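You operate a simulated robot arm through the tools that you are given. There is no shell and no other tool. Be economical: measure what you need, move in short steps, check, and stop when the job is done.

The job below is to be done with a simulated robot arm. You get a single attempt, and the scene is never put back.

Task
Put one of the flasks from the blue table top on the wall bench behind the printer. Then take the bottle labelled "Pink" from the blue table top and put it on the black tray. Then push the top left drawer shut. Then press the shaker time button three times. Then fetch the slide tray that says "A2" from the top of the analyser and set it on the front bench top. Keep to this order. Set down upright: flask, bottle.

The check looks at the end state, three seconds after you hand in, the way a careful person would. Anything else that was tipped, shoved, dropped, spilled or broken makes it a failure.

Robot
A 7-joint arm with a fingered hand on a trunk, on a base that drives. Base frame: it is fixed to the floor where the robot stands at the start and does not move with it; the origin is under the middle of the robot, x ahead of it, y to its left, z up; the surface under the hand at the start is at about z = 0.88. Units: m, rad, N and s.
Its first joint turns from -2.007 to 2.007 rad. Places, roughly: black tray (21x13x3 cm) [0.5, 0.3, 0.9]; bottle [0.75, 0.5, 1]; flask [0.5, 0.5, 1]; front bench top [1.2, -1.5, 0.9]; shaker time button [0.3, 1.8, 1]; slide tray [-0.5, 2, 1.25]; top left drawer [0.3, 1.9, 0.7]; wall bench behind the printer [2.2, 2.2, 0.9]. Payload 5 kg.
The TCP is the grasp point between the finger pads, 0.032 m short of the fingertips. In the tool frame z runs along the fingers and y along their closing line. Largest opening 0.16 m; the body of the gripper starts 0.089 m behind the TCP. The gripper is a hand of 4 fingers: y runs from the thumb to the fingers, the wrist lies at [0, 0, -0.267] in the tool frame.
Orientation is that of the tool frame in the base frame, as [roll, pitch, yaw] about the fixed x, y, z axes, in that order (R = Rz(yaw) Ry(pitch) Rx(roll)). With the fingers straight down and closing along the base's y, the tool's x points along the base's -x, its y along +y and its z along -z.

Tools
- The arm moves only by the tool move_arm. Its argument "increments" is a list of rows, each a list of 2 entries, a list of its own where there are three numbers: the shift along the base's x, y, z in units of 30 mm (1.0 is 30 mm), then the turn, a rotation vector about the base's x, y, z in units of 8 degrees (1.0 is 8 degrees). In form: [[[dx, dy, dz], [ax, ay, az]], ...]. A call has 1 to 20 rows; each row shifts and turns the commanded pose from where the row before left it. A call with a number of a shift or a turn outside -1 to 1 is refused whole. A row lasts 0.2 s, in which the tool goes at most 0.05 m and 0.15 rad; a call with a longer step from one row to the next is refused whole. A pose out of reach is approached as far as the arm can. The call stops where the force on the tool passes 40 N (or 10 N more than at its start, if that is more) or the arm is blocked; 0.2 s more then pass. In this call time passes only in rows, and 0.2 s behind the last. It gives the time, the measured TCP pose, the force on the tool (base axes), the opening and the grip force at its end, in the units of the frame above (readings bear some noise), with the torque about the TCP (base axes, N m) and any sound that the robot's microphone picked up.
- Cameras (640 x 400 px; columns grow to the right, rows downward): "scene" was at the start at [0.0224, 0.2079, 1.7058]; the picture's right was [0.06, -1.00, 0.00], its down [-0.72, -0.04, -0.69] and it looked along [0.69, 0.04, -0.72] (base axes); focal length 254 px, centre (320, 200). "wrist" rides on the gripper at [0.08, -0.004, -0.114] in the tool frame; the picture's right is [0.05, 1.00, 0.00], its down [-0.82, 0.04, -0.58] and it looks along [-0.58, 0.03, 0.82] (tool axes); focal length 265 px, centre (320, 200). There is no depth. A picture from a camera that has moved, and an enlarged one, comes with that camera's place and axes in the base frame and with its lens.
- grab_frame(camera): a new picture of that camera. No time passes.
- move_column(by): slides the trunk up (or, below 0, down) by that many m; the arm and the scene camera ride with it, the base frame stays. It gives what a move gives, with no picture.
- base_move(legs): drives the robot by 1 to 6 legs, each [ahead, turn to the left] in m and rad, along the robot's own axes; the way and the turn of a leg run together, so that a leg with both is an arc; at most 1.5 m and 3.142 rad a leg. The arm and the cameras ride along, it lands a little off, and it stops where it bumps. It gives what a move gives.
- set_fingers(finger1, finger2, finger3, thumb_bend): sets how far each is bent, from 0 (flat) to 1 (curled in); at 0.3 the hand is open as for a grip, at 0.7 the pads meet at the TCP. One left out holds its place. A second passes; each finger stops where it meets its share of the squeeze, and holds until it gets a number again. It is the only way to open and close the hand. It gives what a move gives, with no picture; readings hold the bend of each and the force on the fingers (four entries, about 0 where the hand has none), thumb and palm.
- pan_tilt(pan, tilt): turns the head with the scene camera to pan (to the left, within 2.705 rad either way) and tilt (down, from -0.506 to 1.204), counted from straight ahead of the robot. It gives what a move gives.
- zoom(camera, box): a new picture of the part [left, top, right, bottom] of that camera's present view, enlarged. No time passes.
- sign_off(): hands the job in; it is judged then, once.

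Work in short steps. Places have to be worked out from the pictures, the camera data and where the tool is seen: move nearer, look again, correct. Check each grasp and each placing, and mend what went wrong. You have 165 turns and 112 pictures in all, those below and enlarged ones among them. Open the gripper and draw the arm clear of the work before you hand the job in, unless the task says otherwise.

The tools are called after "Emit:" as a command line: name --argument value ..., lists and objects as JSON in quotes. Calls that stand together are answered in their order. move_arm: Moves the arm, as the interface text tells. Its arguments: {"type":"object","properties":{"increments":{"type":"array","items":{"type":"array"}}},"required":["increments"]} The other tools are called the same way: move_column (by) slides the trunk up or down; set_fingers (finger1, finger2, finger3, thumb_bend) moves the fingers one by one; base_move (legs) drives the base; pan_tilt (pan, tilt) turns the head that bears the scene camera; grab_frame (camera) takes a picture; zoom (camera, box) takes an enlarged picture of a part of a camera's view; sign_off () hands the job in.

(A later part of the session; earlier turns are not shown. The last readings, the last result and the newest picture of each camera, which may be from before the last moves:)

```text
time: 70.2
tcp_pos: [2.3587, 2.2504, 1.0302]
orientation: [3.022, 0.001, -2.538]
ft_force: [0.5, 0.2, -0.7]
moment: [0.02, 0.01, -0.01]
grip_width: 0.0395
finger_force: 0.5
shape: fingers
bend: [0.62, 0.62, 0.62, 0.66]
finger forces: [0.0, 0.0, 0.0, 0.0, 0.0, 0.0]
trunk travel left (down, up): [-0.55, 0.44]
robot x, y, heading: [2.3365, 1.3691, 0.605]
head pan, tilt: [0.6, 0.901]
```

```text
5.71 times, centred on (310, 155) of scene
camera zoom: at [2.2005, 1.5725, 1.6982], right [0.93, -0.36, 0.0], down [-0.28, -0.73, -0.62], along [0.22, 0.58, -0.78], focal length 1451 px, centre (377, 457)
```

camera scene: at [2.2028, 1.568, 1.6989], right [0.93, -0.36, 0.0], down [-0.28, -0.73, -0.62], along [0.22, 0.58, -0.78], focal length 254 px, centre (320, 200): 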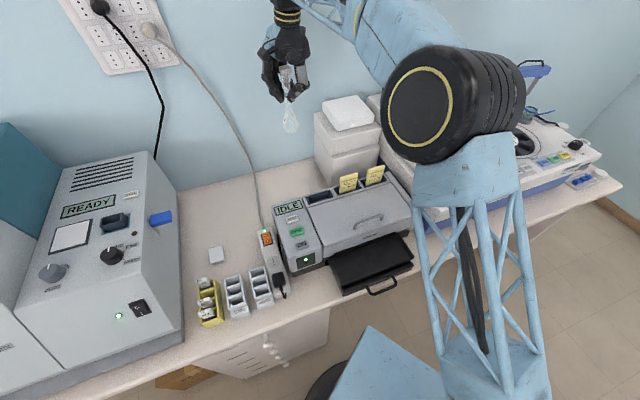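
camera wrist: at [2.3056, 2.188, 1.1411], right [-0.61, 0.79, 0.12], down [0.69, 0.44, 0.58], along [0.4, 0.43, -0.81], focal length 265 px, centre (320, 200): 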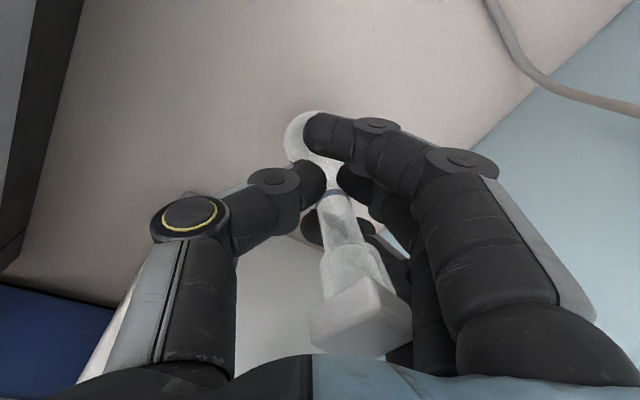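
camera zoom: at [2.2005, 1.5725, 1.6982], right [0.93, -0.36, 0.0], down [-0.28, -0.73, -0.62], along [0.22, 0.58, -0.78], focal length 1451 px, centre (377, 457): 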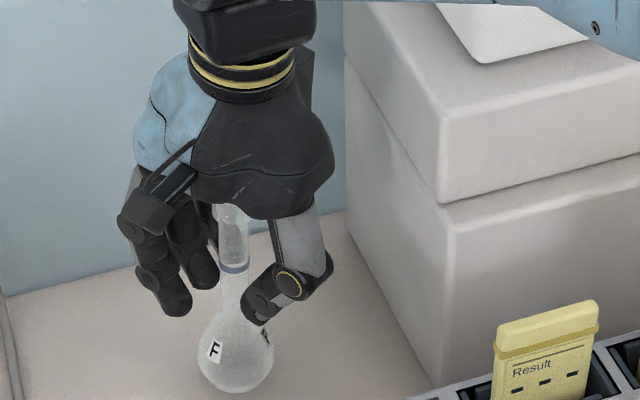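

The flask stands free and upright. Open fully, undo the tilt while rising straight.

Emit:
set_fingers --finger1 0.35 --finger2 0.35 --finger3 0.35 --thumb_bend 0.4

Emit:
grab_frame --camera "wrist"

```text
time: 71.2
tcp_pos: [2.3602, 2.2495, 1.0302]
orientation: [3.023, 0.0, -2.538]
ft_force: [-0.1, -0.4, -0.5]
moment: [0.0, 0.03, 0.02]
grip_width: 0.1405
finger_force: 0.0
shape: fingers
bend: [0.35, 0.35, 0.35, 0.4]
finger forces: [0.0, 0.0, 0.1, 0.1, 0.0, 0.1]
trunk travel left (down, up): [-0.55, 0.44]
robot x, y, heading: [2.3356, 1.371, 0.607]
head pan, tilt: [0.6, 0.901]
```

```text
77 pictures are left
camera wrist: at [2.3048, 2.1884, 1.1426], right [-0.61, 0.79, 0.12], down [0.69, 0.44, 0.58], along [0.4, 0.43, -0.81], focal length 265 px, centre (320, 200)
```

wrist: 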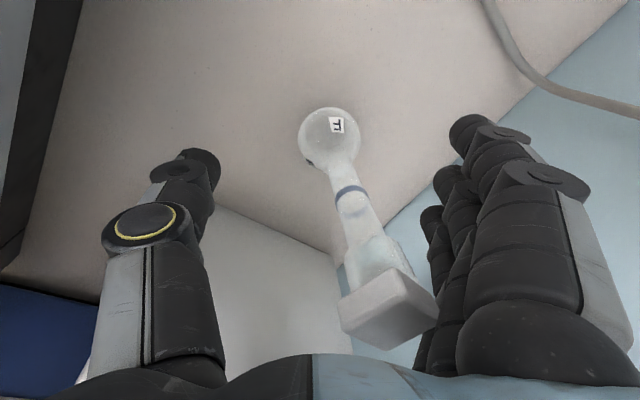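

Fingers clear the stopper. Rising straight.

Emit:
move_arm --increments '[[[0, 0, 0.4], [0, 0, 0]], [[0, 0, 0.8], [0, 0, 0]], [[0, 0, 1], [0, 0, 0]], [[0, 0, 1], [0, 0, 0]], [[0, 0, 1], [0, 0, 0]], [[0, 0, 1], [0, 0, 0]], [[0, 0, 1], [0, 0, 0]], [[0, 0, 1], [0, 0, 0]], [[0, 0, 1], [-0.7, -0.48, 0]], [[0, 0, 1], [0, 0, 0]]]'

Emit:
zoom --camera "scene" --box '[230, 80, 390, 180]'

```text
time: 73.4
tcp_pos: [2.3613, 2.2494, 1.3072]
orientation: [3.14, -0.001, -2.537]
ft_force: [0.9, -0.5, 0.9]
moment: [0.07, 0.09, -0.02]
grip_width: 0.1407
finger_force: 0.1
shape: fingers
bend: [0.35, 0.35, 0.35, 0.4]
finger forces: [0.1, 0.1, 0.1, 0.1, 0.0, 0.0]
trunk travel left (down, up): [-0.55, 0.44]
robot x, y, heading: [2.3343, 1.368, 0.6]
head pan, tilt: [0.6, 0.901]
```

```text
4.00 times, centred on (310, 130) of scene
camera zoom: at [2.2019, 1.57, 1.6988], right [0.93, -0.36, 0.0], down [-0.28, -0.73, -0.62], along [0.22, 0.58, -0.78], focal length 1016 px, centre (360, 480)
```

zoom: 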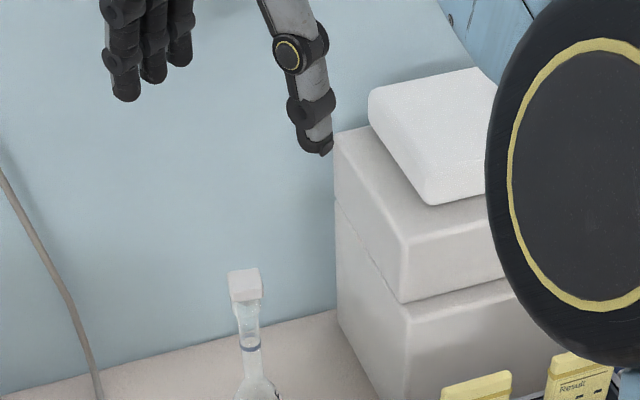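

Flask placed upright. Retract the arm to the driving pose (z 1.34), then reverse back down the corridor.

Emit:
move_arm --increments '[[[0.473, -0.936, 0.2], [0, 0, 0]], [[0.473, -0.936, 0.2], [0, 0, 0]], [[0.473, -0.936, 0.2], [0, 0, 0]], [[0.473, -0.936, 0.2], [0, 0, 0]], [[0.473, -0.936, 0.2], [0, 0, 0]], [[0.473, -0.936, 0.2], [0, 0, 0]], [[0.473, -0.936, 0], [0, 0, 0]], [[0.473, -0.936, 0], [0, 0, 0]], [[0.473, -0.936, 0], [0, 0, 0]], [[0.473, -0.936, 0], [0, 0, 0]], [[0.473, -0.936, 0], [0, 0, 0]], [[0.473, -0.936, 0], [0, 0, 0]], [[0.473, -0.936, 0], [0, 0, 0]], [[0.473, -0.936, 0], [0, 0, 0]], [[0.473, -0.936, 0], [0, 0, 0]]]'

Emit:
base_move --legs '[[-0.2, -0.6], [-1.3, 0]]'

Emit:
pan_tilt --pan 0.6 --tilt 0.85

Emit:
grab_frame --camera "scene"

```text
time: 76.6
tcp_pos: [2.5729, 1.8289, 1.3411]
orientation: [3.139, 0.001, -2.536]
ft_force: [0.9, -0.8, 0.2]
moment: [0.02, 0.01, 0.05]
grip_width: 0.141
finger_force: 0.0
shape: fingers
bend: [0.35, 0.35, 0.35, 0.4]
finger forces: [0.0, 0.0, 0.0, 0.0, 0.1, 0.0]
trunk travel left (down, up): [-0.55, 0.44]
robot x, y, heading: [2.3375, 1.3663, 0.606]
head pan, tilt: [0.6, 0.901]
```

```text
time: 85.0
tcp_pos: [1.2924, 1.5549, 1.3412]
orientation: [-3.141, 0.0, 3.129]
ft_force: [-0.6, 0.1, 0.6]
moment: [0.0, 0.0, -0.02]
grip_width: 0.1409
finger_force: 0.0
shape: fingers
bend: [0.35, 0.35, 0.35, 0.4]
finger forces: [0.1, 0.0, 0.0, 0.0, 0.0, 0.1]
trunk travel left (down, up): [-0.55, 0.44]
robot x, y, heading: [0.8326, 1.3179, -0.015]
head pan, tilt: [0.6, 0.901]
```

```text
time: 85.6
tcp_pos: [1.2919, 1.5559, 1.3415]
orientation: [3.141, 0.001, 3.129]
ft_force: [-0.2, -0.1, -0.4]
moment: [0.01, -0.02, -0.02]
grip_width: 0.1408
finger_force: 0.1
shape: fingers
bend: [0.35, 0.35, 0.35, 0.4]
finger forces: [0.0, 0.0, 0.0, 0.1, 0.0, 0.0]
trunk travel left (down, up): [-0.55, 0.44]
robot x, y, heading: [0.8331, 1.3145, -0.014]
head pan, tilt: [0.6, 0.85]
```

```text
75 pictures are left
camera scene: at [0.8422, 1.5637, 1.7022], right [0.55, -0.83, 0.0], down [-0.63, -0.42, -0.66], along [0.55, 0.37, -0.75], focal length 254 px, centre (320, 200)
```

scene: 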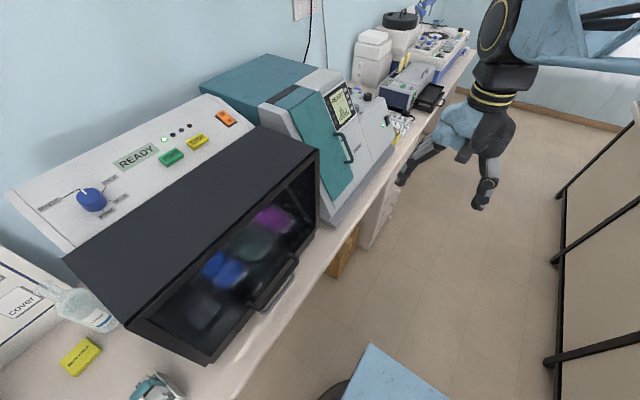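

I turn slightly left, reverse to about (0.43, 1.19), then look at the drawer clearance before rotating toward the table.

Emit:
base_move --legs '[[0, 0.315], [-0.42, 0]]'

Emit:
pan_tilt --pan 1.5 --tilt 1.1

Emit:
grab_frame --camera "scene"

```text
time: 89.2
tcp_pos: [0.795, 1.5588, 1.3411]
orientation: [3.141, 0.001, -2.85]
ft_force: [0.1, -0.2, 0.0]
moment: [-0.02, 0.0, -0.01]
grip_width: 0.1408
finger_force: 0.1
shape: fingers
bend: [0.35, 0.35, 0.35, 0.4]
finger forces: [0.0, 0.0, 0.0, 0.2, 0.0, 0.1]
trunk travel left (down, up): [-0.55, 0.44]
robot x, y, heading: [0.4298, 1.1919, 0.293]
head pan, tilt: [0.6, 0.85]
```

```text
time: 90.4
tcp_pos: [0.7959, 1.5598, 1.3405]
orientation: [3.141, -0.001, -2.849]
ft_force: [0.4, 0.7, 0.2]
moment: [-0.01, -0.05, 0.03]
grip_width: 0.1409
finger_force: 0.0
shape: fingers
bend: [0.35, 0.35, 0.35, 0.4]
finger forces: [0.0, 0.1, 0.0, 0.0, 0.0, 0.0]
trunk travel left (down, up): [-0.55, 0.44]
robot x, y, heading: [0.4289, 1.1923, 0.294]
head pan, tilt: [1.499, 1.1]
```

```text
74 pictures are left
camera scene: at [0.3012, 1.4325, 1.6845], right [0.98, 0.22, 0.0], down [0.19, -0.87, -0.45], along [-0.1, 0.44, -0.89], focal length 254 px, centre (320, 200)
```

scene: 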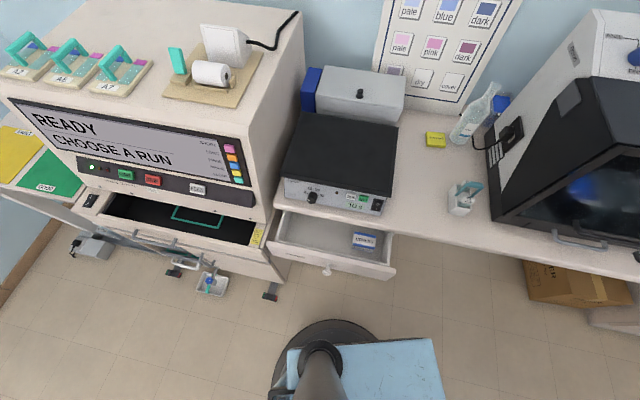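

Drawer front at y≈1.64; the rotation has room. Rotate to face the table (-y) and look.

Emit:
base_move --legs '[[0, -1.865]]'

Emit:
pan_tilt --pan 0.3 --tilt 0.9

Emit:
grab_frame --camera "scene"

Emit:
grab_frame --camera "wrist"

```text
time: 95.5
tcp_pos: [0.6759, 0.7388, 1.3404]
orientation: [-3.141, 0.0, 1.576]
ft_force: [-0.1, 0.2, -0.3]
moment: [-0.02, 0.0, -0.01]
grip_width: 0.1409
finger_force: 0.0
shape: fingers
bend: [0.35, 0.35, 0.35, 0.4]
finger forces: [0.1, 0.0, 0.1, 0.1, 0.0, 0.1]
trunk travel left (down, up): [-0.55, 0.44]
robot x, y, heading: [0.4255, 1.193, -1.564]
head pan, tilt: [1.499, 1.1]
```

```text
time: 96.9
tcp_pos: [0.6753, 0.7376, 1.341]
orientation: [3.14, 0.001, 1.575]
ft_force: [-1.1, 0.0, -0.6]
moment: [0.01, -0.01, 0.0]
grip_width: 0.1407
finger_force: 0.1
shape: fingers
bend: [0.35, 0.35, 0.35, 0.4]
finger forces: [0.1, 0.0, 0.1, 0.0, 0.1, 0.1]
trunk travel left (down, up): [-0.55, 0.44]
robot x, y, heading: [0.427, 1.1907, -1.564]
head pan, tilt: [0.3, 0.901]
```

```text
73 pictures are left
camera scene: at [0.6569, 1.1823, 1.6983], right [-0.95, -0.3, 0.0], down [-0.24, 0.75, -0.62], along [0.19, -0.59, -0.78], focal length 254 px, centre (320, 200)
```

scene: 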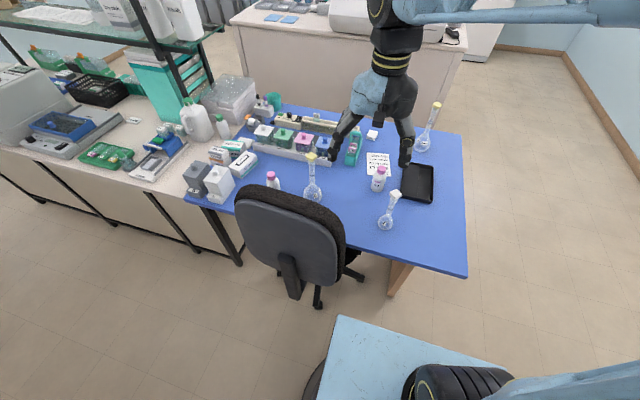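

```text
72 pictures are left
camera wrist: at [0.6735, 0.8177, 1.4552], right [1.0, 0.06, 0.0], down [0.05, -0.82, 0.58], along [0.03, -0.58, -0.82], focal length 265 px, centre (320, 200)
```

wrist: 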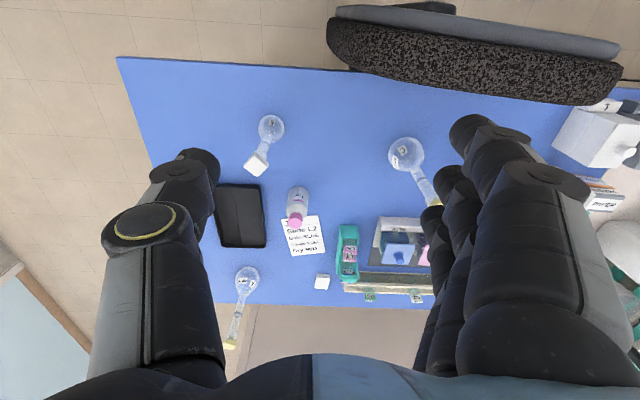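

The bottle labels face this side; zoom to read them.

Emit:
zoom --camera "scene" --box '[355, 150, 415, 210]'

Emit:
zoom --camera "scene" --box '[245, 140, 325, 205]'

Emit:
zoom --camera "wrist" --box '[180, 160, 340, 280]'

```text
6.67 times, centred on (385, 180) of scene
camera zoom: at [0.6569, 1.1823, 1.6983], right [-0.95, -0.3, 0.0], down [-0.24, 0.75, -0.62], along [0.19, -0.59, -0.78], focal length 1692 px, centre (-113, 333)
```

zoom: 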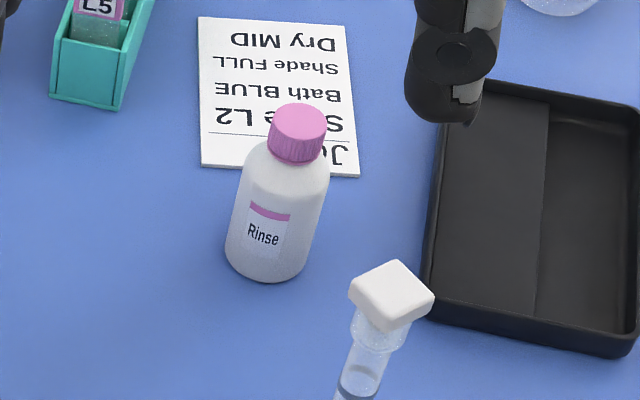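

```text
6.15 times, centred on (285, 172) of scene
camera zoom: at [0.6569, 1.1823, 1.6983], right [-0.95, -0.3, 0.0], down [-0.24, 0.75, -0.62], along [0.19, -0.59, -0.78], focal length 1562 px, centre (535, 369)
```

zoom: 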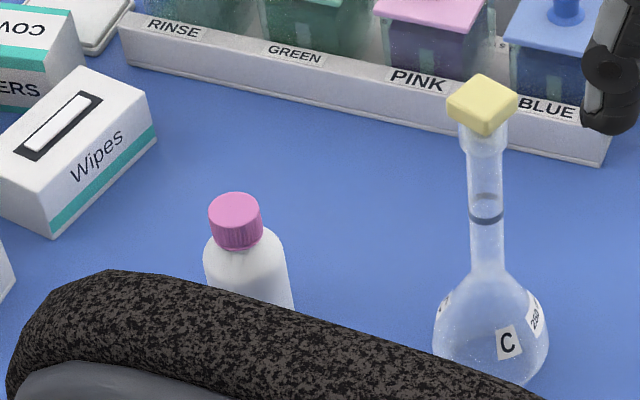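

```text
3.33 times, centred on (260, 220) of wrist
camera zoom: at [0.6735, 0.8177, 1.4552], right [1.0, 0.06, 0.0], down [0.05, -0.82, 0.58], along [0.03, -0.58, -0.82], focal length 885 px, centre (520, 133)
```

zoom: 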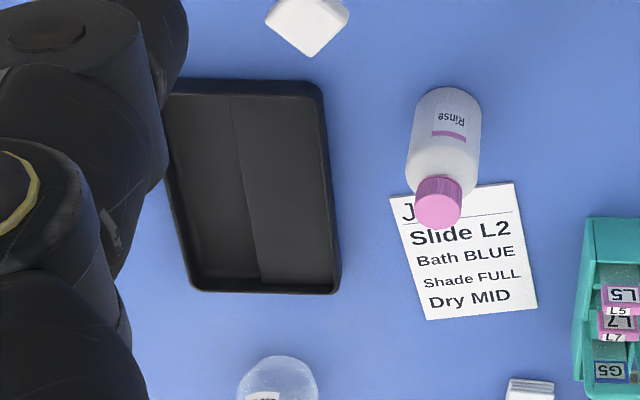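

The near bottle is "Rinse"; the far one near (1.04, 0.60) is the candidate "Pink". I move the hand above it to read its label with the wrist camera.

Emit:
move_arm --increments '[[[0.93, -0.3, 0], [0, 0, 0]], [[0.93, -0.3, 0], [0, 0, 0]], [[0.93, -0.3, 0], [0, 0, 0]], [[0.93, -0.3, 0], [0, 0, 0]], [[0.93, -0.3, 0], [0, 0, 0]], [[0.93, -0.3, 0], [0, 0, 0]], [[0.93, -0.3, 0], [0, 0, 0]], [[0.93, -0.3, 0], [0, 0, 0]], [[0.93, -0.3, 0], [0, 0, 0]], [[0.93, -0.3, 0], [0, 0, 0]], [[0.93, -0.3, 0], [0, 0, 0]], [[0.93, -0.3, 0], [0, 0, 0]], [[0.93, -0.3, 0], [0, 0, 0]]]'

Emit:
grab_frame --camera "wrist"

```text
time: 99.7
tcp_pos: [1.0427, 0.6207, 1.3418]
orientation: [-3.141, 0.001, 1.576]
ft_force: [0.9, -0.2, -0.5]
moment: [-0.03, 0.07, 0.01]
grip_width: 0.141
finger_force: 0.0
shape: fingers
bend: [0.35, 0.35, 0.35, 0.4]
finger forces: [0.0, 0.0, 0.0, 0.1, 0.0, 0.0]
trunk travel left (down, up): [-0.55, 0.44]
robot x, y, heading: [0.4319, 1.1902, -1.564]
head pan, tilt: [0.3, 0.901]
```

```text
68 pictures are left
camera wrist: at [1.0387, 0.6992, 1.4549], right [1.0, 0.06, 0.0], down [0.05, -0.82, 0.58], along [0.03, -0.58, -0.82], focal length 265 px, centre (320, 200)
```

wrist: 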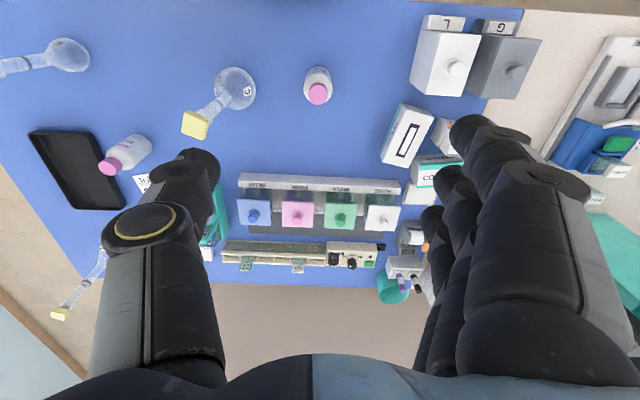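

Emit:
zoom --camera "wrist" --box '[200, 50, 360, 150]'

```text
4.00 times, centred on (280, 100) of wrist
camera zoom: at [1.0387, 0.6992, 1.4549], right [1.0, 0.06, 0.0], down [0.05, -0.82, 0.58], along [0.03, -0.58, -0.82], focal length 1062 px, centre (480, 600)
```

zoom: 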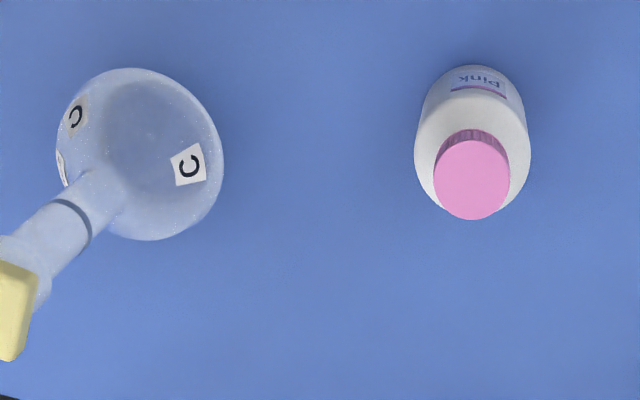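

Label reads "Pink"; bottle axis (1.04, 0.586), flask C bulb at (0.883, 0.572), chair back top z≈1.1 at y≈0.78. I yaw the hand −45° to keep thumb and wrist camera clear of flask and chair, and pre-close a bit.

Emit:
move_arm --increments '[[[0, -0.2, -0.3], [0, 0, -0.94]], [[0, -0.2, -0.3], [0, 0, -0.94]], [[0, -0.2, -0.3], [0, 0, -0.94]], [[0, -0.2, -0.3], [0, 0, -0.94]], [[0, -0.2, -0.3], [0, 0, -0.94]], [[-0.05, -0.15, -0.3], [0, 0, -0.94]], [[0, 0, -1], [0, 0, 0]], [[0, 0, -1], [0, 0, 0]], [[0, 0, -1], [0, 0, 0]], [[0, 0, -1], [0, 0, 0]]]'

Emit:
set_fingers --finger1 0.42 --finger2 0.42 --finger3 0.42 --thumb_bend 0.45

Emit:
grab_frame --camera "wrist"

Emit:
grab_frame --camera "scene"

```text
time: 101.9
tcp_pos: [1.0375, 0.5847, 1.1676]
orientation: [3.142, -0.001, 0.79]
ft_force: [-0.2, -0.1, 0.4]
moment: [-0.01, 0.01, -0.02]
grip_width: 0.141
finger_force: 0.0
shape: fingers
bend: [0.35, 0.35, 0.35, 0.4]
finger forces: [0.1, 0.0, 0.0, 0.0, 0.1, 0.0]
trunk travel left (down, up): [-0.55, 0.44]
robot x, y, heading: [0.4295, 1.1921, -1.568]
head pan, tilt: [0.3, 0.901]
```

```text
time: 102.9
tcp_pos: [1.0382, 0.5863, 1.1685]
orientation: [3.141, 0.002, 0.789]
ft_force: [-0.1, -0.6, 0.4]
moment: [-0.01, 0.01, 0.01]
grip_width: 0.1181
finger_force: 0.1
shape: fingers
bend: [0.42, 0.42, 0.42, 0.45]
finger forces: [0.1, 0.0, 0.0, 0.0, 0.0, 0.0]
trunk travel left (down, up): [-0.55, 0.44]
robot x, y, heading: [0.4311, 1.1928, -1.566]
head pan, tilt: [0.3, 0.901]
```

```text
66 pictures are left
camera wrist: at [1.0935, 0.6455, 1.2817], right [0.75, -0.67, 0.0], down [-0.54, -0.61, 0.58], along [-0.38, -0.43, -0.82], focal length 265 px, centre (320, 200)
```

wrist: 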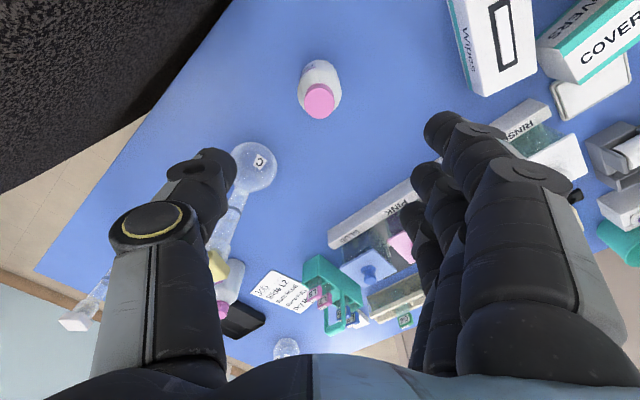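

```text
65 pictures are left
camera scene: at [0.6572, 1.1822, 1.6982], right [-0.95, -0.3, 0.0], down [-0.24, 0.75, -0.62], along [0.19, -0.59, -0.78], focal length 254 px, centre (320, 200)
```

scene: 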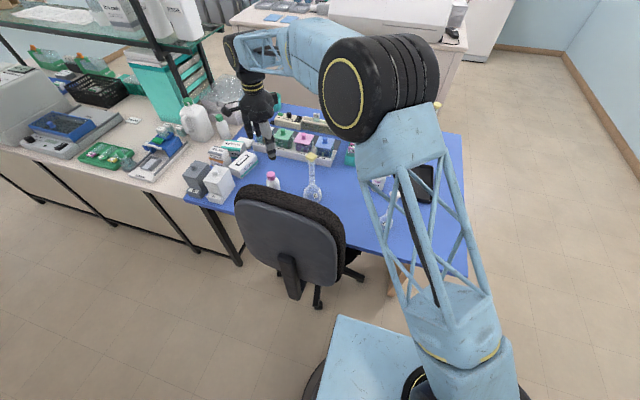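

Bottle at (1.042, 0.589) confirmed, small chair clearance ~4–5 cm. Nudge and descend partway, then check.

Emit:
move_arm --increments '[[[0.15, 0.0, -0.8], [0, 0, 0]], [[0, 0, -1], [0, 0, 0]], [[0, 0, -1], [0, 0, 0]], [[0, 0, -1], [0, 0, 0]], [[0, 0, -1], [0, 0, 0]]]'

Emit:
grab_frame --camera "wrist"

Emit:
zoom --camera "scene" --box '[200, 90, 360, 220]'

```text
time: 104.1
tcp_pos: [1.0419, 0.5884, 1.0228]
orientation: [-3.141, 0.001, 0.789]
ft_force: [-0.4, 0.5, -0.1]
moment: [0.02, 0.02, -0.02]
grip_width: 0.1177
finger_force: 0.0
shape: fingers
bend: [0.42, 0.42, 0.42, 0.45]
finger forces: [0.1, 0.0, 0.0, 0.0, 0.0, 0.1]
trunk travel left (down, up): [-0.55, 0.44]
robot x, y, heading: [0.4246, 1.1925, -1.566]
head pan, tilt: [0.3, 0.901]
```

```text
64 pictures are left
camera wrist: at [1.0961, 0.6462, 1.1361], right [0.75, -0.67, 0.0], down [-0.54, -0.61, 0.58], along [-0.38, -0.43, -0.82], focal length 265 px, centre (320, 200)
```

wrist: 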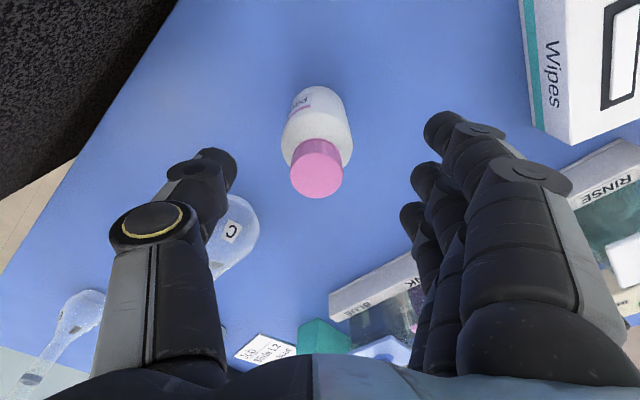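

```text
3.08 times, centred on (280, 155) of scene
camera zoom: at [0.6576, 1.1818, 1.6982], right [-0.95, -0.3, 0.0], down [-0.24, 0.75, -0.62], along [0.19, -0.59, -0.78], focal length 781 px, centre (443, 338)
```

zoom: 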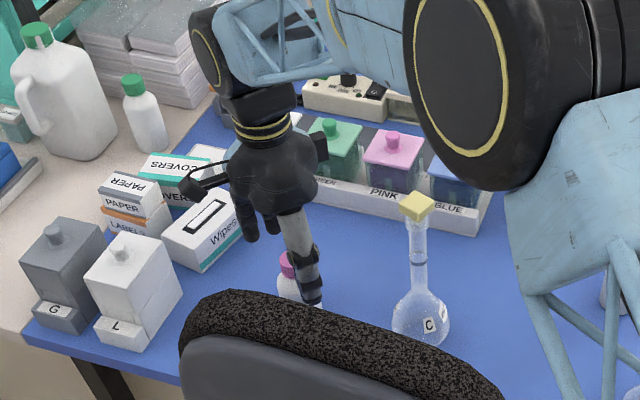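

Centred. Descend to TCP z≈0.93.

Emit:
move_arm --increments '[[[0, 0, -1], [0, 0, 0]], [[0, 0, -1], [0, 0, 0]], [[0, 0, -1], [0, 0, 0]]]'

Emit:
set_fingers --finger1 0.53 --finger2 0.53 --finger3 0.53 --thumb_bend 0.53

Emit:
set_fingers --finger1 0.68 --finger2 0.68 --finger3 0.68 --thumb_bend 0.68

Emit:
grab_frame --camera "wrist"

```text
time: 104.9
tcp_pos: [1.0415, 0.5854, 0.933]
orientation: [3.139, 0.0, 0.788]
ft_force: [0.2, 0.2, 0.3]
moment: [-0.02, 0.02, -0.03]
grip_width: 0.1182
finger_force: 0.0
shape: fingers
bend: [0.42, 0.42, 0.42, 0.45]
finger forces: [0.0, 0.0, 0.0, 0.0, 0.0, 0.0]
trunk travel left (down, up): [-0.55, 0.44]
robot x, y, heading: [0.4292, 1.1926, -1.57]
head pan, tilt: [0.3, 0.901]
```

```text
time: 105.9
tcp_pos: [1.0426, 0.5856, 0.932]
orientation: [3.141, -0.001, 0.789]
ft_force: [-1.1, 0.1, 1.0]
moment: [-0.01, -0.01, -0.01]
grip_width: 0.0803
finger_force: 0.0
shape: fingers
bend: [0.53, 0.53, 0.53, 0.53]
finger forces: [0.1, 0.0, 0.0, 0.0, 0.1, 0.0]
trunk travel left (down, up): [-0.55, 0.44]
robot x, y, heading: [0.4301, 1.1977, -1.566]
head pan, tilt: [0.3, 0.901]
```

```text
time: 106.9
tcp_pos: [1.0415, 0.5863, 0.9327]
orientation: [3.14, -0.001, 0.788]
ft_force: [-0.2, 0.1, -0.6]
moment: [0.01, 0.02, 0.0]
grip_width: 0.0468
finger_force: 14.0
shape: fingers
bend: [0.65, 0.57, 0.66, 0.63]
finger forces: [3.8, 9.0, 2.0, 0.0, 14.9, 0.1]
trunk travel left (down, up): [-0.55, 0.44]
robot x, y, heading: [0.4297, 1.1918, -1.563]
head pan, tilt: [0.3, 0.901]
```

```text
62 pictures are left
camera wrist: at [1.097, 0.6447, 1.0461], right [0.75, -0.67, 0.0], down [-0.54, -0.61, 0.58], along [-0.39, -0.43, -0.82], focal length 265 px, centre (320, 200)
```

wrist: 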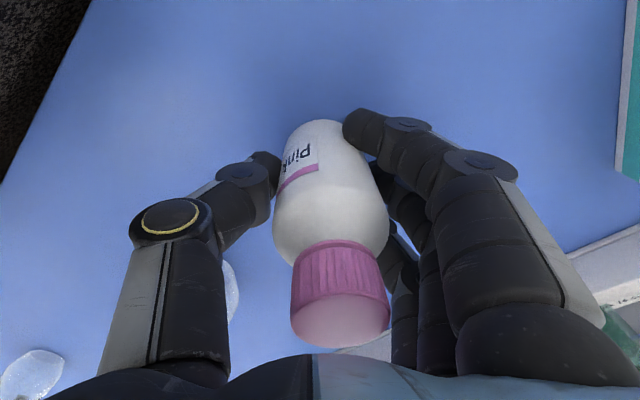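

Gripped by all fingers. Lift and carry at z≈1.3 toward the tray.

Emit:
move_arm --increments '[[[0, 0, 0.6], [0, 0, 0]], [[0, 0, 1], [0, 0, 0]], [[0, 0, 1], [0, 0, 0]], [[0, 0, 1], [0, 0, 0]], [[0, 0, 1], [0, 0, 0]], [[0, 0, 1], [0, 0, 0]], [[0, 0, 1], [0, 0, 0]], [[0, 0, 1], [0, 0, 0]], [[0, 0, 1], [0, 0, 0]], [[0, 0, 1], [0, 0, 0]], [[0, 0, 1], [0, 0, 0]], [[0, 0, 1], [0, 0, 0]]]'

Emit:
move_arm --increments '[[[-1, -0.36, 0], [0, 0, 0.55]], [[-1, -0.36, 0], [0, 0, 0.55]], [[-1, -0.36, 0], [0, 0, 0.55]], [[-1, -0.36, 0], [0, 0, 0.55]], [[-1, -0.36, 0], [0, 0, 0.55]], [[-1, -0.36, 0], [0, 0, 0.55]], [[-1, -0.36, 0], [0, 0, 0.55]], [[-1, -0.36, 0], [0, 0, 0.55]], [[-1, -0.36, 0], [0, 0, 0.55]], [[-1, -0.36, 0], [0, 0, 0.55]], [[-1, -0.36, 0], [0, 0, 0]], [[-1, -0.36, 0], [0, 0, 0]], [[-1, -0.36, 0], [0, 0, 0]], [[-1, -0.36, 0], [0, 0, 0]]]'

Emit:
grab_frame --camera "wrist"

Emit:
pan_tilt --pan 0.1 --tilt 0.9

Emit:
zoom --camera "scene" --box '[260, 80, 420, 240]'

```text
time: 109.5
tcp_pos: [1.0444, 0.5868, 1.2828]
orientation: [-3.141, 0.002, 0.789]
ft_force: [-0.5, -0.2, -1.5]
moment: [-0.01, 0.04, -0.06]
grip_width: 0.0463
finger_force: 15.2
shape: fingers
bend: [0.65, 0.57, 0.66, 0.63]
finger forces: [4.0, 9.1, 1.9, 0.0, 15.0, 0.0]
trunk travel left (down, up): [-0.55, 0.44]
robot x, y, heading: [0.4293, 1.1944, -1.566]
head pan, tilt: [0.3, 0.901]
```

```text
time: 112.5
tcp_pos: [0.6193, 0.4362, 1.2814]
orientation: [3.141, -0.002, 1.558]
ft_force: [0.6, 0.0, -1.8]
moment: [0.02, -0.02, -0.03]
grip_width: 0.0465
finger_force: 16.0
shape: fingers
bend: [0.65, 0.57, 0.66, 0.63]
finger forces: [4.0, 9.0, 2.1, 0.0, 14.7, 0.0]
trunk travel left (down, up): [-0.55, 0.44]
robot x, y, heading: [0.4287, 1.1952, -1.567]
head pan, tilt: [0.3, 0.901]
```

```text
61 pictures are left
camera wrist: at [0.6186, 0.5149, 1.3956], right [1.0, 0.04, 0.0], down [0.03, -0.82, 0.58], along [0.02, -0.58, -0.82], focal length 265 px, centre (320, 200)
```

wrist: 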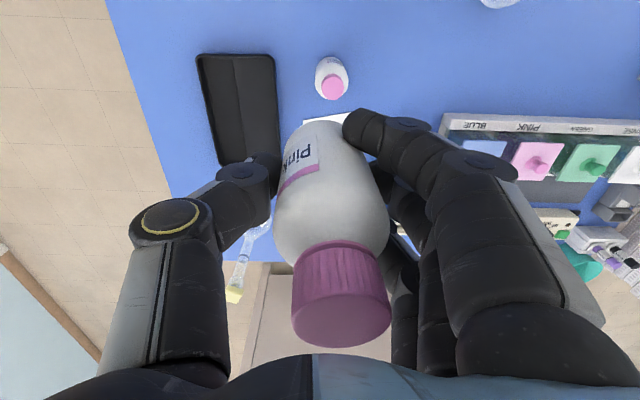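

```text
time: 113.2
tcp_pos: [0.6209, 0.4346, 1.2821]
orientation: [3.141, -0.002, 1.556]
ft_force: [0.4, 1.7, -1.7]
moment: [-0.01, 0.0, 0.0]
grip_width: 0.0466
finger_force: 15.0
shape: fingers
bend: [0.65, 0.57, 0.66, 0.63]
finger forces: [4.0, 9.1, 2.0, 0.1, 14.7, 0.1]
trunk travel left (down, up): [-0.55, 0.44]
robot x, y, heading: [0.4319, 1.1929, -1.564]
head pan, tilt: [0.099, 0.901]
```

```text
2.50 times, centred on (340, 160) of scene
camera zoom: at [0.642, 1.179, 1.6983], right [-0.99, -0.1, 0.0], down [-0.08, 0.78, -0.62], along [0.07, -0.62, -0.78], focal length 635 px, centre (270, 300)
```

zoom: 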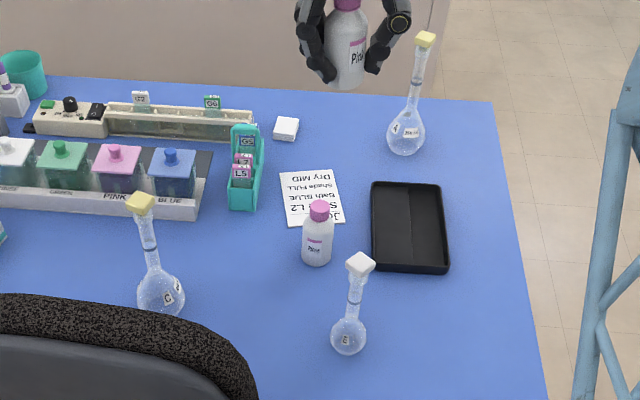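

The tray spans x 0.42–0.555, y 0.245–0.455. I zoom on it to judge the step in its floor.

Emit:
zoom --camera "scene" --box '[390, 140, 450, 195]'

Emit:
zoom --camera "wrist" --box '[180, 30, 300, 180]'

```text
7.27 times, centred on (420, 168) of scene
camera zoom: at [0.642, 1.179, 1.6983], right [-0.99, -0.1, 0.0], down [-0.08, 0.78, -0.62], along [0.07, -0.62, -0.78], focal length 1846 px, centre (-407, 436)
```

zoom: 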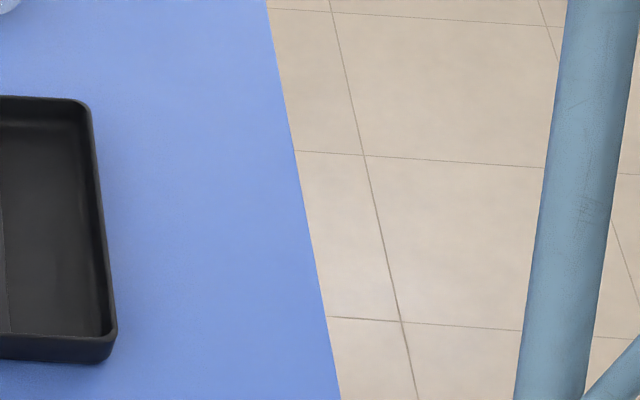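

```text
2.67 times, centred on (240, 105) of wrist
camera zoom: at [0.6197, 0.5151, 1.3956], right [1.0, 0.04, 0.0], down [0.03, -0.82, 0.58], along [0.02, -0.58, -0.82], focal length 708 px, centre (533, 453)
```

zoom: 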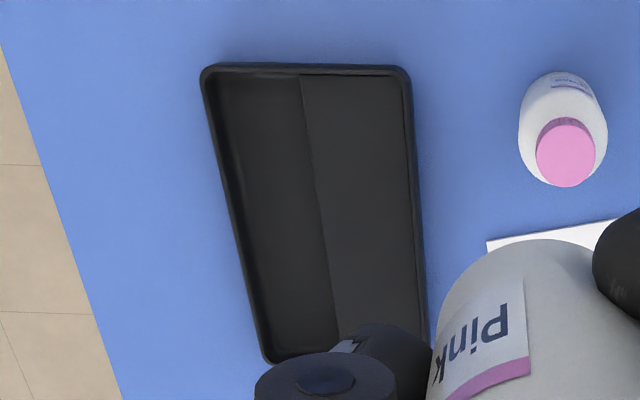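

I bring the wrist camera closer over the tray to see whether its floor has a step.

Emit:
move_arm --increments '[[[-0.8, -0.97, 0], [0, 0, 0]], [[-0.8, -0.97, 0], [0, 0, 0]], [[-0.8, -0.97, 0], [0, 0, 0]], [[-0.8, -0.97, 0], [0, 0, 0]], [[-0.8, -0.97, 0], [0, 0, 0]], [[0, 0, -1], [0, 0, 0]], [[0, 0, -1], [0, 0, 0]], [[0, 0, -1], [0, 0, 0]], [[0, 0, -1], [0, 0, 0]], [[0, 0, -1], [0, 0, 0]], [[0, 0, -1], [0, 0, 0]]]'

Emit:
grab_frame --camera "wrist"

```text
time: 115.7
tcp_pos: [0.5015, 0.2911, 1.1]
orientation: [-3.141, -0.002, 1.556]
ft_force: [-0.1, 0.6, -1.3]
moment: [-0.01, 0.02, 0.04]
grip_width: 0.046
finger_force: 14.6
shape: fingers
bend: [0.65, 0.57, 0.66, 0.63]
finger forces: [4.0, 9.2, 2.2, 0.0, 14.4, 0.1]
trunk travel left (down, up): [-0.55, 0.44]
robot x, y, heading: [0.431, 1.1915, -1.562]
head pan, tilt: [0.099, 0.901]
```

```text
57 pictures are left
camera wrist: at [0.4991, 0.3702, 1.2144], right [1.0, 0.04, 0.0], down [0.03, -0.82, 0.58], along [0.02, -0.58, -0.82], focal length 265 px, centre (320, 200)
```

wrist: 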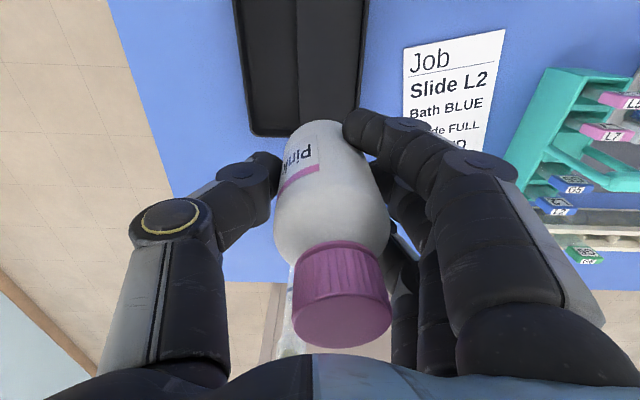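

Emit:
zoom --camera "wrist" --box '[215, 0, 385, 140]'

```text
2.86 times, centred on (300, 70) of wrist
camera zoom: at [0.4991, 0.3702, 1.2144], right [1.0, 0.04, 0.0], down [0.03, -0.82, 0.58], along [0.02, -0.58, -0.82], focal length 758 px, centre (377, 571)
```

zoom: 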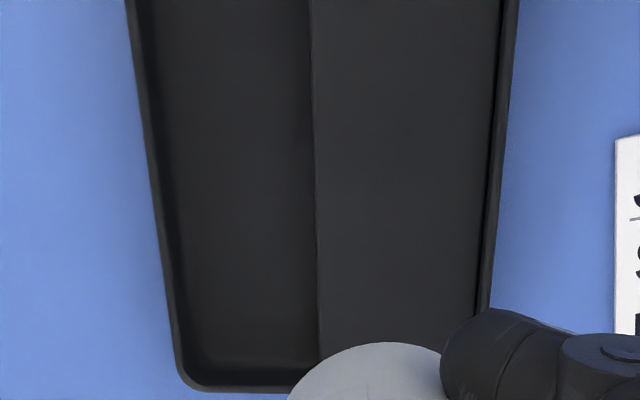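

The tray's +x half is a raised flat plate (x 0.478–0.542), a good seat for the bottle. I align over (0.507, 0.35), correct the 5° tilt, and lower.

Emit:
move_arm --increments '[[[0.1, 1, 0], [0, -0.6, 0]], [[0.09, 0.97, 0], [0, 0, 0]], [[0, 0, -1], [0, 0, 0]], [[0, 0, -1], [0, 0, 0]], [[0, 0, -1], [0, 0, 0]], [[0, 0, -1], [0, 0, 0]]]'

Emit:
zoom --camera "scene" --box '[320, 110, 440, 200]'

Emit:
grab_frame --camera "wrist"

```text
time: 117.0
tcp_pos: [0.5089, 0.3508, 0.9807]
orientation: [3.057, -0.002, 1.557]
ft_force: [0.1, -0.3, -1.3]
moment: [0.01, 0.01, 0.01]
grip_width: 0.0464
finger_force: 15.0
shape: fingers
bend: [0.65, 0.57, 0.66, 0.63]
finger forces: [3.9, 9.1, 2.3, 0.0, 14.4, 0.0]
trunk travel left (down, up): [-0.55, 0.44]
robot x, y, heading: [0.4303, 1.1906, -1.567]
head pan, tilt: [0.099, 0.901]
```

```text
4.44 times, centred on (380, 155) of scene
camera zoom: at [0.6419, 1.1783, 1.6983], right [-0.99, -0.1, 0.0], down [-0.08, 0.78, -0.62], along [0.06, -0.62, -0.78], focal length 1128 px, centre (53, 400)
```

zoom: 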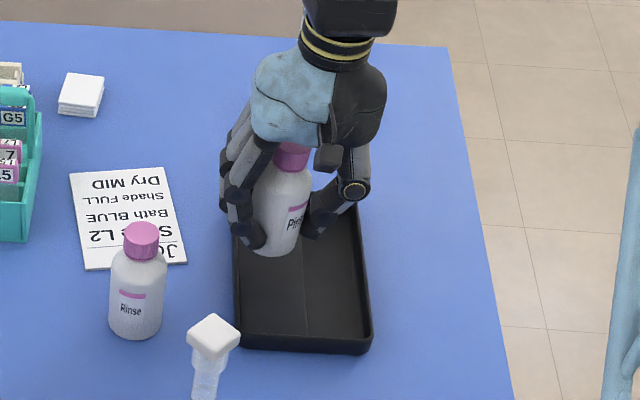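

```text
54 pictures are left
camera wrist: at [0.4975, 0.4299, 1.093], right [1.0, 0.04, 0.08], down [-0.02, -0.82, 0.58], along [0.09, -0.58, -0.81], focal length 265 px, centre (320, 200)
```

wrist: 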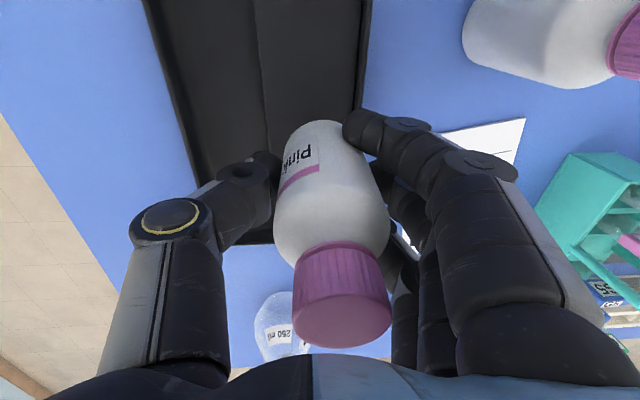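

Vertical and over the plate. Lower in small steps till touch.

Emit:
move_arm --increments '[[[0, 0, -0.4], [0, 0, 0]], [[0, 0, -0.2], [0, 0, 0]]]'

Emit:
move_arm --increments '[[[0, 0, -0.15], [0, 0, 0]]]'

Emit:
move_arm --increments '[[[0, 0, -0.15], [0, 0, 0]]]'

```text
time: 117.7
tcp_pos: [0.5071, 0.3507, 0.9614]
orientation: [3.058, -0.002, 1.556]
ft_force: [0.2, 0.1, -2.2]
moment: [0.01, -0.01, 0.03]
grip_width: 0.0463
finger_force: 15.3
shape: fingers
bend: [0.65, 0.57, 0.66, 0.63]
finger forces: [3.9, 9.2, 2.2, 0.0, 14.3, 0.0]
trunk travel left (down, up): [-0.55, 0.44]
robot x, y, heading: [0.429, 1.1942, -1.564]
head pan, tilt: [0.099, 0.901]
```

```text
time: 118.0
tcp_pos: [0.5082, 0.3485, 0.9581]
orientation: [3.059, -0.002, 1.555]
ft_force: [0.5, 0.7, -2.2]
moment: [-0.02, 0.01, 0.02]
grip_width: 0.0461
finger_force: 15.2
shape: fingers
bend: [0.65, 0.57, 0.66, 0.63]
finger forces: [3.9, 9.1, 2.4, 0.0, 14.3, 0.0]
trunk travel left (down, up): [-0.55, 0.44]
robot x, y, heading: [0.4306, 1.1943, -1.564]
head pan, tilt: [0.099, 0.901]
```

```text
time: 118.5
tcp_pos: [0.5077, 0.349, 0.9542]
orientation: [3.059, -0.002, 1.558]
ft_force: [0.1, 0.3, -2.5]
moment: [0.0, 0.02, -0.01]
grip_width: 0.0462
finger_force: 14.8
shape: fingers
bend: [0.65, 0.57, 0.66, 0.63]
finger forces: [3.8, 9.1, 2.3, 0.1, 14.4, 0.0]
trunk travel left (down, up): [-0.55, 0.44]
robot x, y, heading: [0.4256, 1.1911, -1.567]
head pan, tilt: [0.099, 0.901]
```

No touch yet; keep lowering in ~4 mm steps.

Emit:
move_arm --increments '[[[0, 0, -0.13], [0, 0, 0]]]'

Emit:
move_arm --increments '[[[0, 0, -0.1], [0, 0, 0]]]'

Emit:
move_arm --increments '[[[0, 0, -0.1], [0, 0, 0]]]'

```text
time: 118.8
tcp_pos: [0.5084, 0.3496, 0.9502]
orientation: [3.06, 0.0, 1.558]
ft_force: [0.0, -0.1, -2.0]
moment: [-0.01, -0.01, 0.02]
grip_width: 0.0462
finger_force: 14.6
shape: fingers
bend: [0.65, 0.57, 0.66, 0.63]
finger forces: [3.9, 9.3, 2.3, 0.0, 14.2, 0.0]
trunk travel left (down, up): [-0.55, 0.44]
robot x, y, heading: [0.4302, 1.1964, -1.564]
head pan, tilt: [0.099, 0.901]
```

```text
time: 119.2
tcp_pos: [0.5076, 0.3501, 0.9479]
orientation: [3.057, 0.0, 1.555]
ft_force: [0.4, 0.1, 1.3]
moment: [-0.01, 0.01, -0.01]
grip_width: 0.0461
finger_force: 16.0
shape: fingers
bend: [0.65, 0.57, 0.66, 0.64]
finger forces: [4.5, 9.3, 2.6, 0.0, 15.3, 0.0]
trunk travel left (down, up): [-0.55, 0.44]
robot x, y, heading: [0.4278, 1.1935, -1.567]
head pan, tilt: [0.099, 0.901]
```

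```text
time: 119.7
tcp_pos: [0.5074, 0.3486, 0.9458]
orientation: [3.056, -0.001, 1.556]
ft_force: [-0.7, 2.1, 12.5]
moment: [0.05, 0.2, -0.05]
grip_width: 0.0457
finger_force: 17.7
shape: fingers
bend: [0.65, 0.57, 0.66, 0.65]
finger forces: [5.5, 9.8, 3.1, 0.0, 18.1, 0.1]
trunk travel left (down, up): [-0.55, 0.44]
robot x, y, heading: [0.431, 1.1938, -1.565]
head pan, tilt: [0.099, 0.901]
```

Contact at 0.947. Ease up 2 mm and release gradually.

Emit:
move_arm --increments '[[[0, 0, 0.07], [0, 0, 0]]]'

Emit:
set_fingers --finger1 0.53 --finger2 0.53 --finger3 0.53 --thumb_bend 0.58

Emit:
zoom --camera "scene" --box '[320, 110, 440, 200]'

```text
time: 120.0
tcp_pos: [0.5085, 0.3491, 0.9455]
orientation: [3.059, -0.001, 1.557]
ft_force: [-0.5, -0.1, 4.4]
moment: [0.01, 0.16, 0.0]
grip_width: 0.0459
finger_force: 16.4
shape: fingers
bend: [0.65, 0.57, 0.66, 0.65]
finger forces: [4.8, 9.2, 3.1, 0.1, 16.7, 0.0]
trunk travel left (down, up): [-0.55, 0.44]
robot x, y, heading: [0.4296, 1.1958, -1.563]
head pan, tilt: [0.099, 0.901]
```

```text
time: 121.0
tcp_pos: [0.5078, 0.3483, 0.9466]
orientation: [3.058, -0.002, 1.556]
ft_force: [0.3, -0.5, 0.7]
moment: [0.02, 0.04, 0.0]
grip_width: 0.0707
finger_force: 0.0
shape: fingers
bend: [0.53, 0.53, 0.53, 0.57]
finger forces: [0.1, 0.0, 0.0, 0.0, 0.1, 0.0]
trunk travel left (down, up): [-0.55, 0.44]
robot x, y, heading: [0.4294, 1.1933, -1.566]
head pan, tilt: [0.099, 0.901]
```

```text
4.44 times, centred on (380, 155) of scene
camera zoom: at [0.6419, 1.1791, 1.6983], right [-0.99, -0.1, 0.0], down [-0.08, 0.78, -0.62], along [0.06, -0.62, -0.78], focal length 1128 px, centre (53, 400)
```

zoom: 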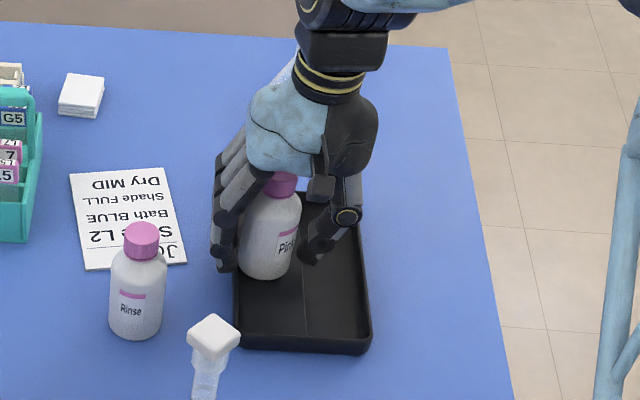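

Bottle stands vertical on the tray. Open and rise.

Emit:
set_fingers --finger1 0.38 --finger2 0.38 --finger3 0.38 --thumb_bend 0.4

Emit:
move_arm --increments '[[[0, 0, 0.4], [0, 0, 0]], [[0, 0, 0.8], [0, 0, 0]], [[0, 0, 1], [0, 0, 0]], [[0, 0, 1], [0, 0, 0]], [[0, 0, 1], [0, 0, 0]], [[0, 0, 1], [0, 0, 0]], [[0, 0, 1], [0, 0.6, 0]], [[0, 0, 1], [0, 0, 0]], [[0, 0, 1], [0, 0, 0]], [[0, 0, 1], [0, 0, 0]], [[0, 0, 1], [0, 0, 0]], [[0, 0, 1], [0, 0, 0]], [[0, 0, 1], [0, 0, 0]], [[0, 0, 1], [0, 0, 0]]]'

Emit:
zoom --camera "scene" --box '[320, 110, 440, 200]'

```text
time: 122.0
tcp_pos: [0.5077, 0.3498, 0.9478]
orientation: [3.057, -0.002, 1.559]
ft_force: [-0.5, -0.2, 0.1]
moment: [0.02, 0.02, -0.01]
grip_width: 0.1345
finger_force: 0.0
shape: fingers
bend: [0.38, 0.38, 0.38, 0.4]
finger forces: [0.0, 0.0, 0.0, 0.0, 0.0, 0.0]
trunk travel left (down, up): [-0.55, 0.44]
robot x, y, heading: [0.4295, 1.1915, -1.566]
head pan, tilt: [0.099, 0.901]
```

```text
time: 125.0
tcp_pos: [0.5073, 0.351, 1.3436]
orientation: [3.141, 0.0, 1.557]
ft_force: [0.1, 1.3, -0.1]
moment: [-0.03, 0.01, 0.0]
grip_width: 0.1345
finger_force: 0.1
shape: fingers
bend: [0.38, 0.38, 0.38, 0.4]
finger forces: [0.0, 0.0, 0.1, 0.0, 0.0, 0.0]
trunk travel left (down, up): [-0.55, 0.44]
robot x, y, heading: [0.4315, 1.1946, -1.569]
head pan, tilt: [0.099, 0.901]
```

```text
4.44 times, centred on (380, 155) of scene
camera zoom: at [0.642, 1.1794, 1.6983], right [-0.99, -0.1, 0.0], down [-0.08, 0.78, -0.62], along [0.06, -0.62, -0.78], focal length 1128 px, centre (53, 400)
```

zoom: 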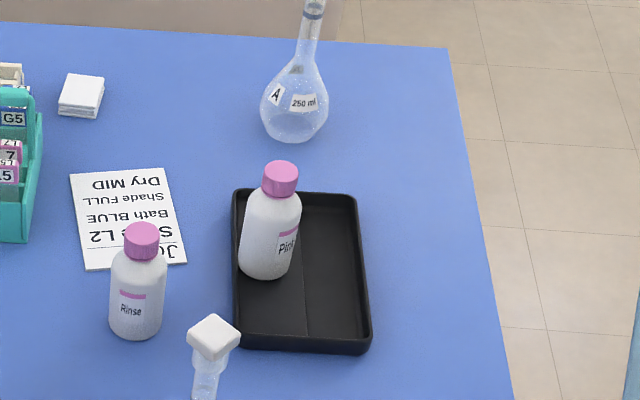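

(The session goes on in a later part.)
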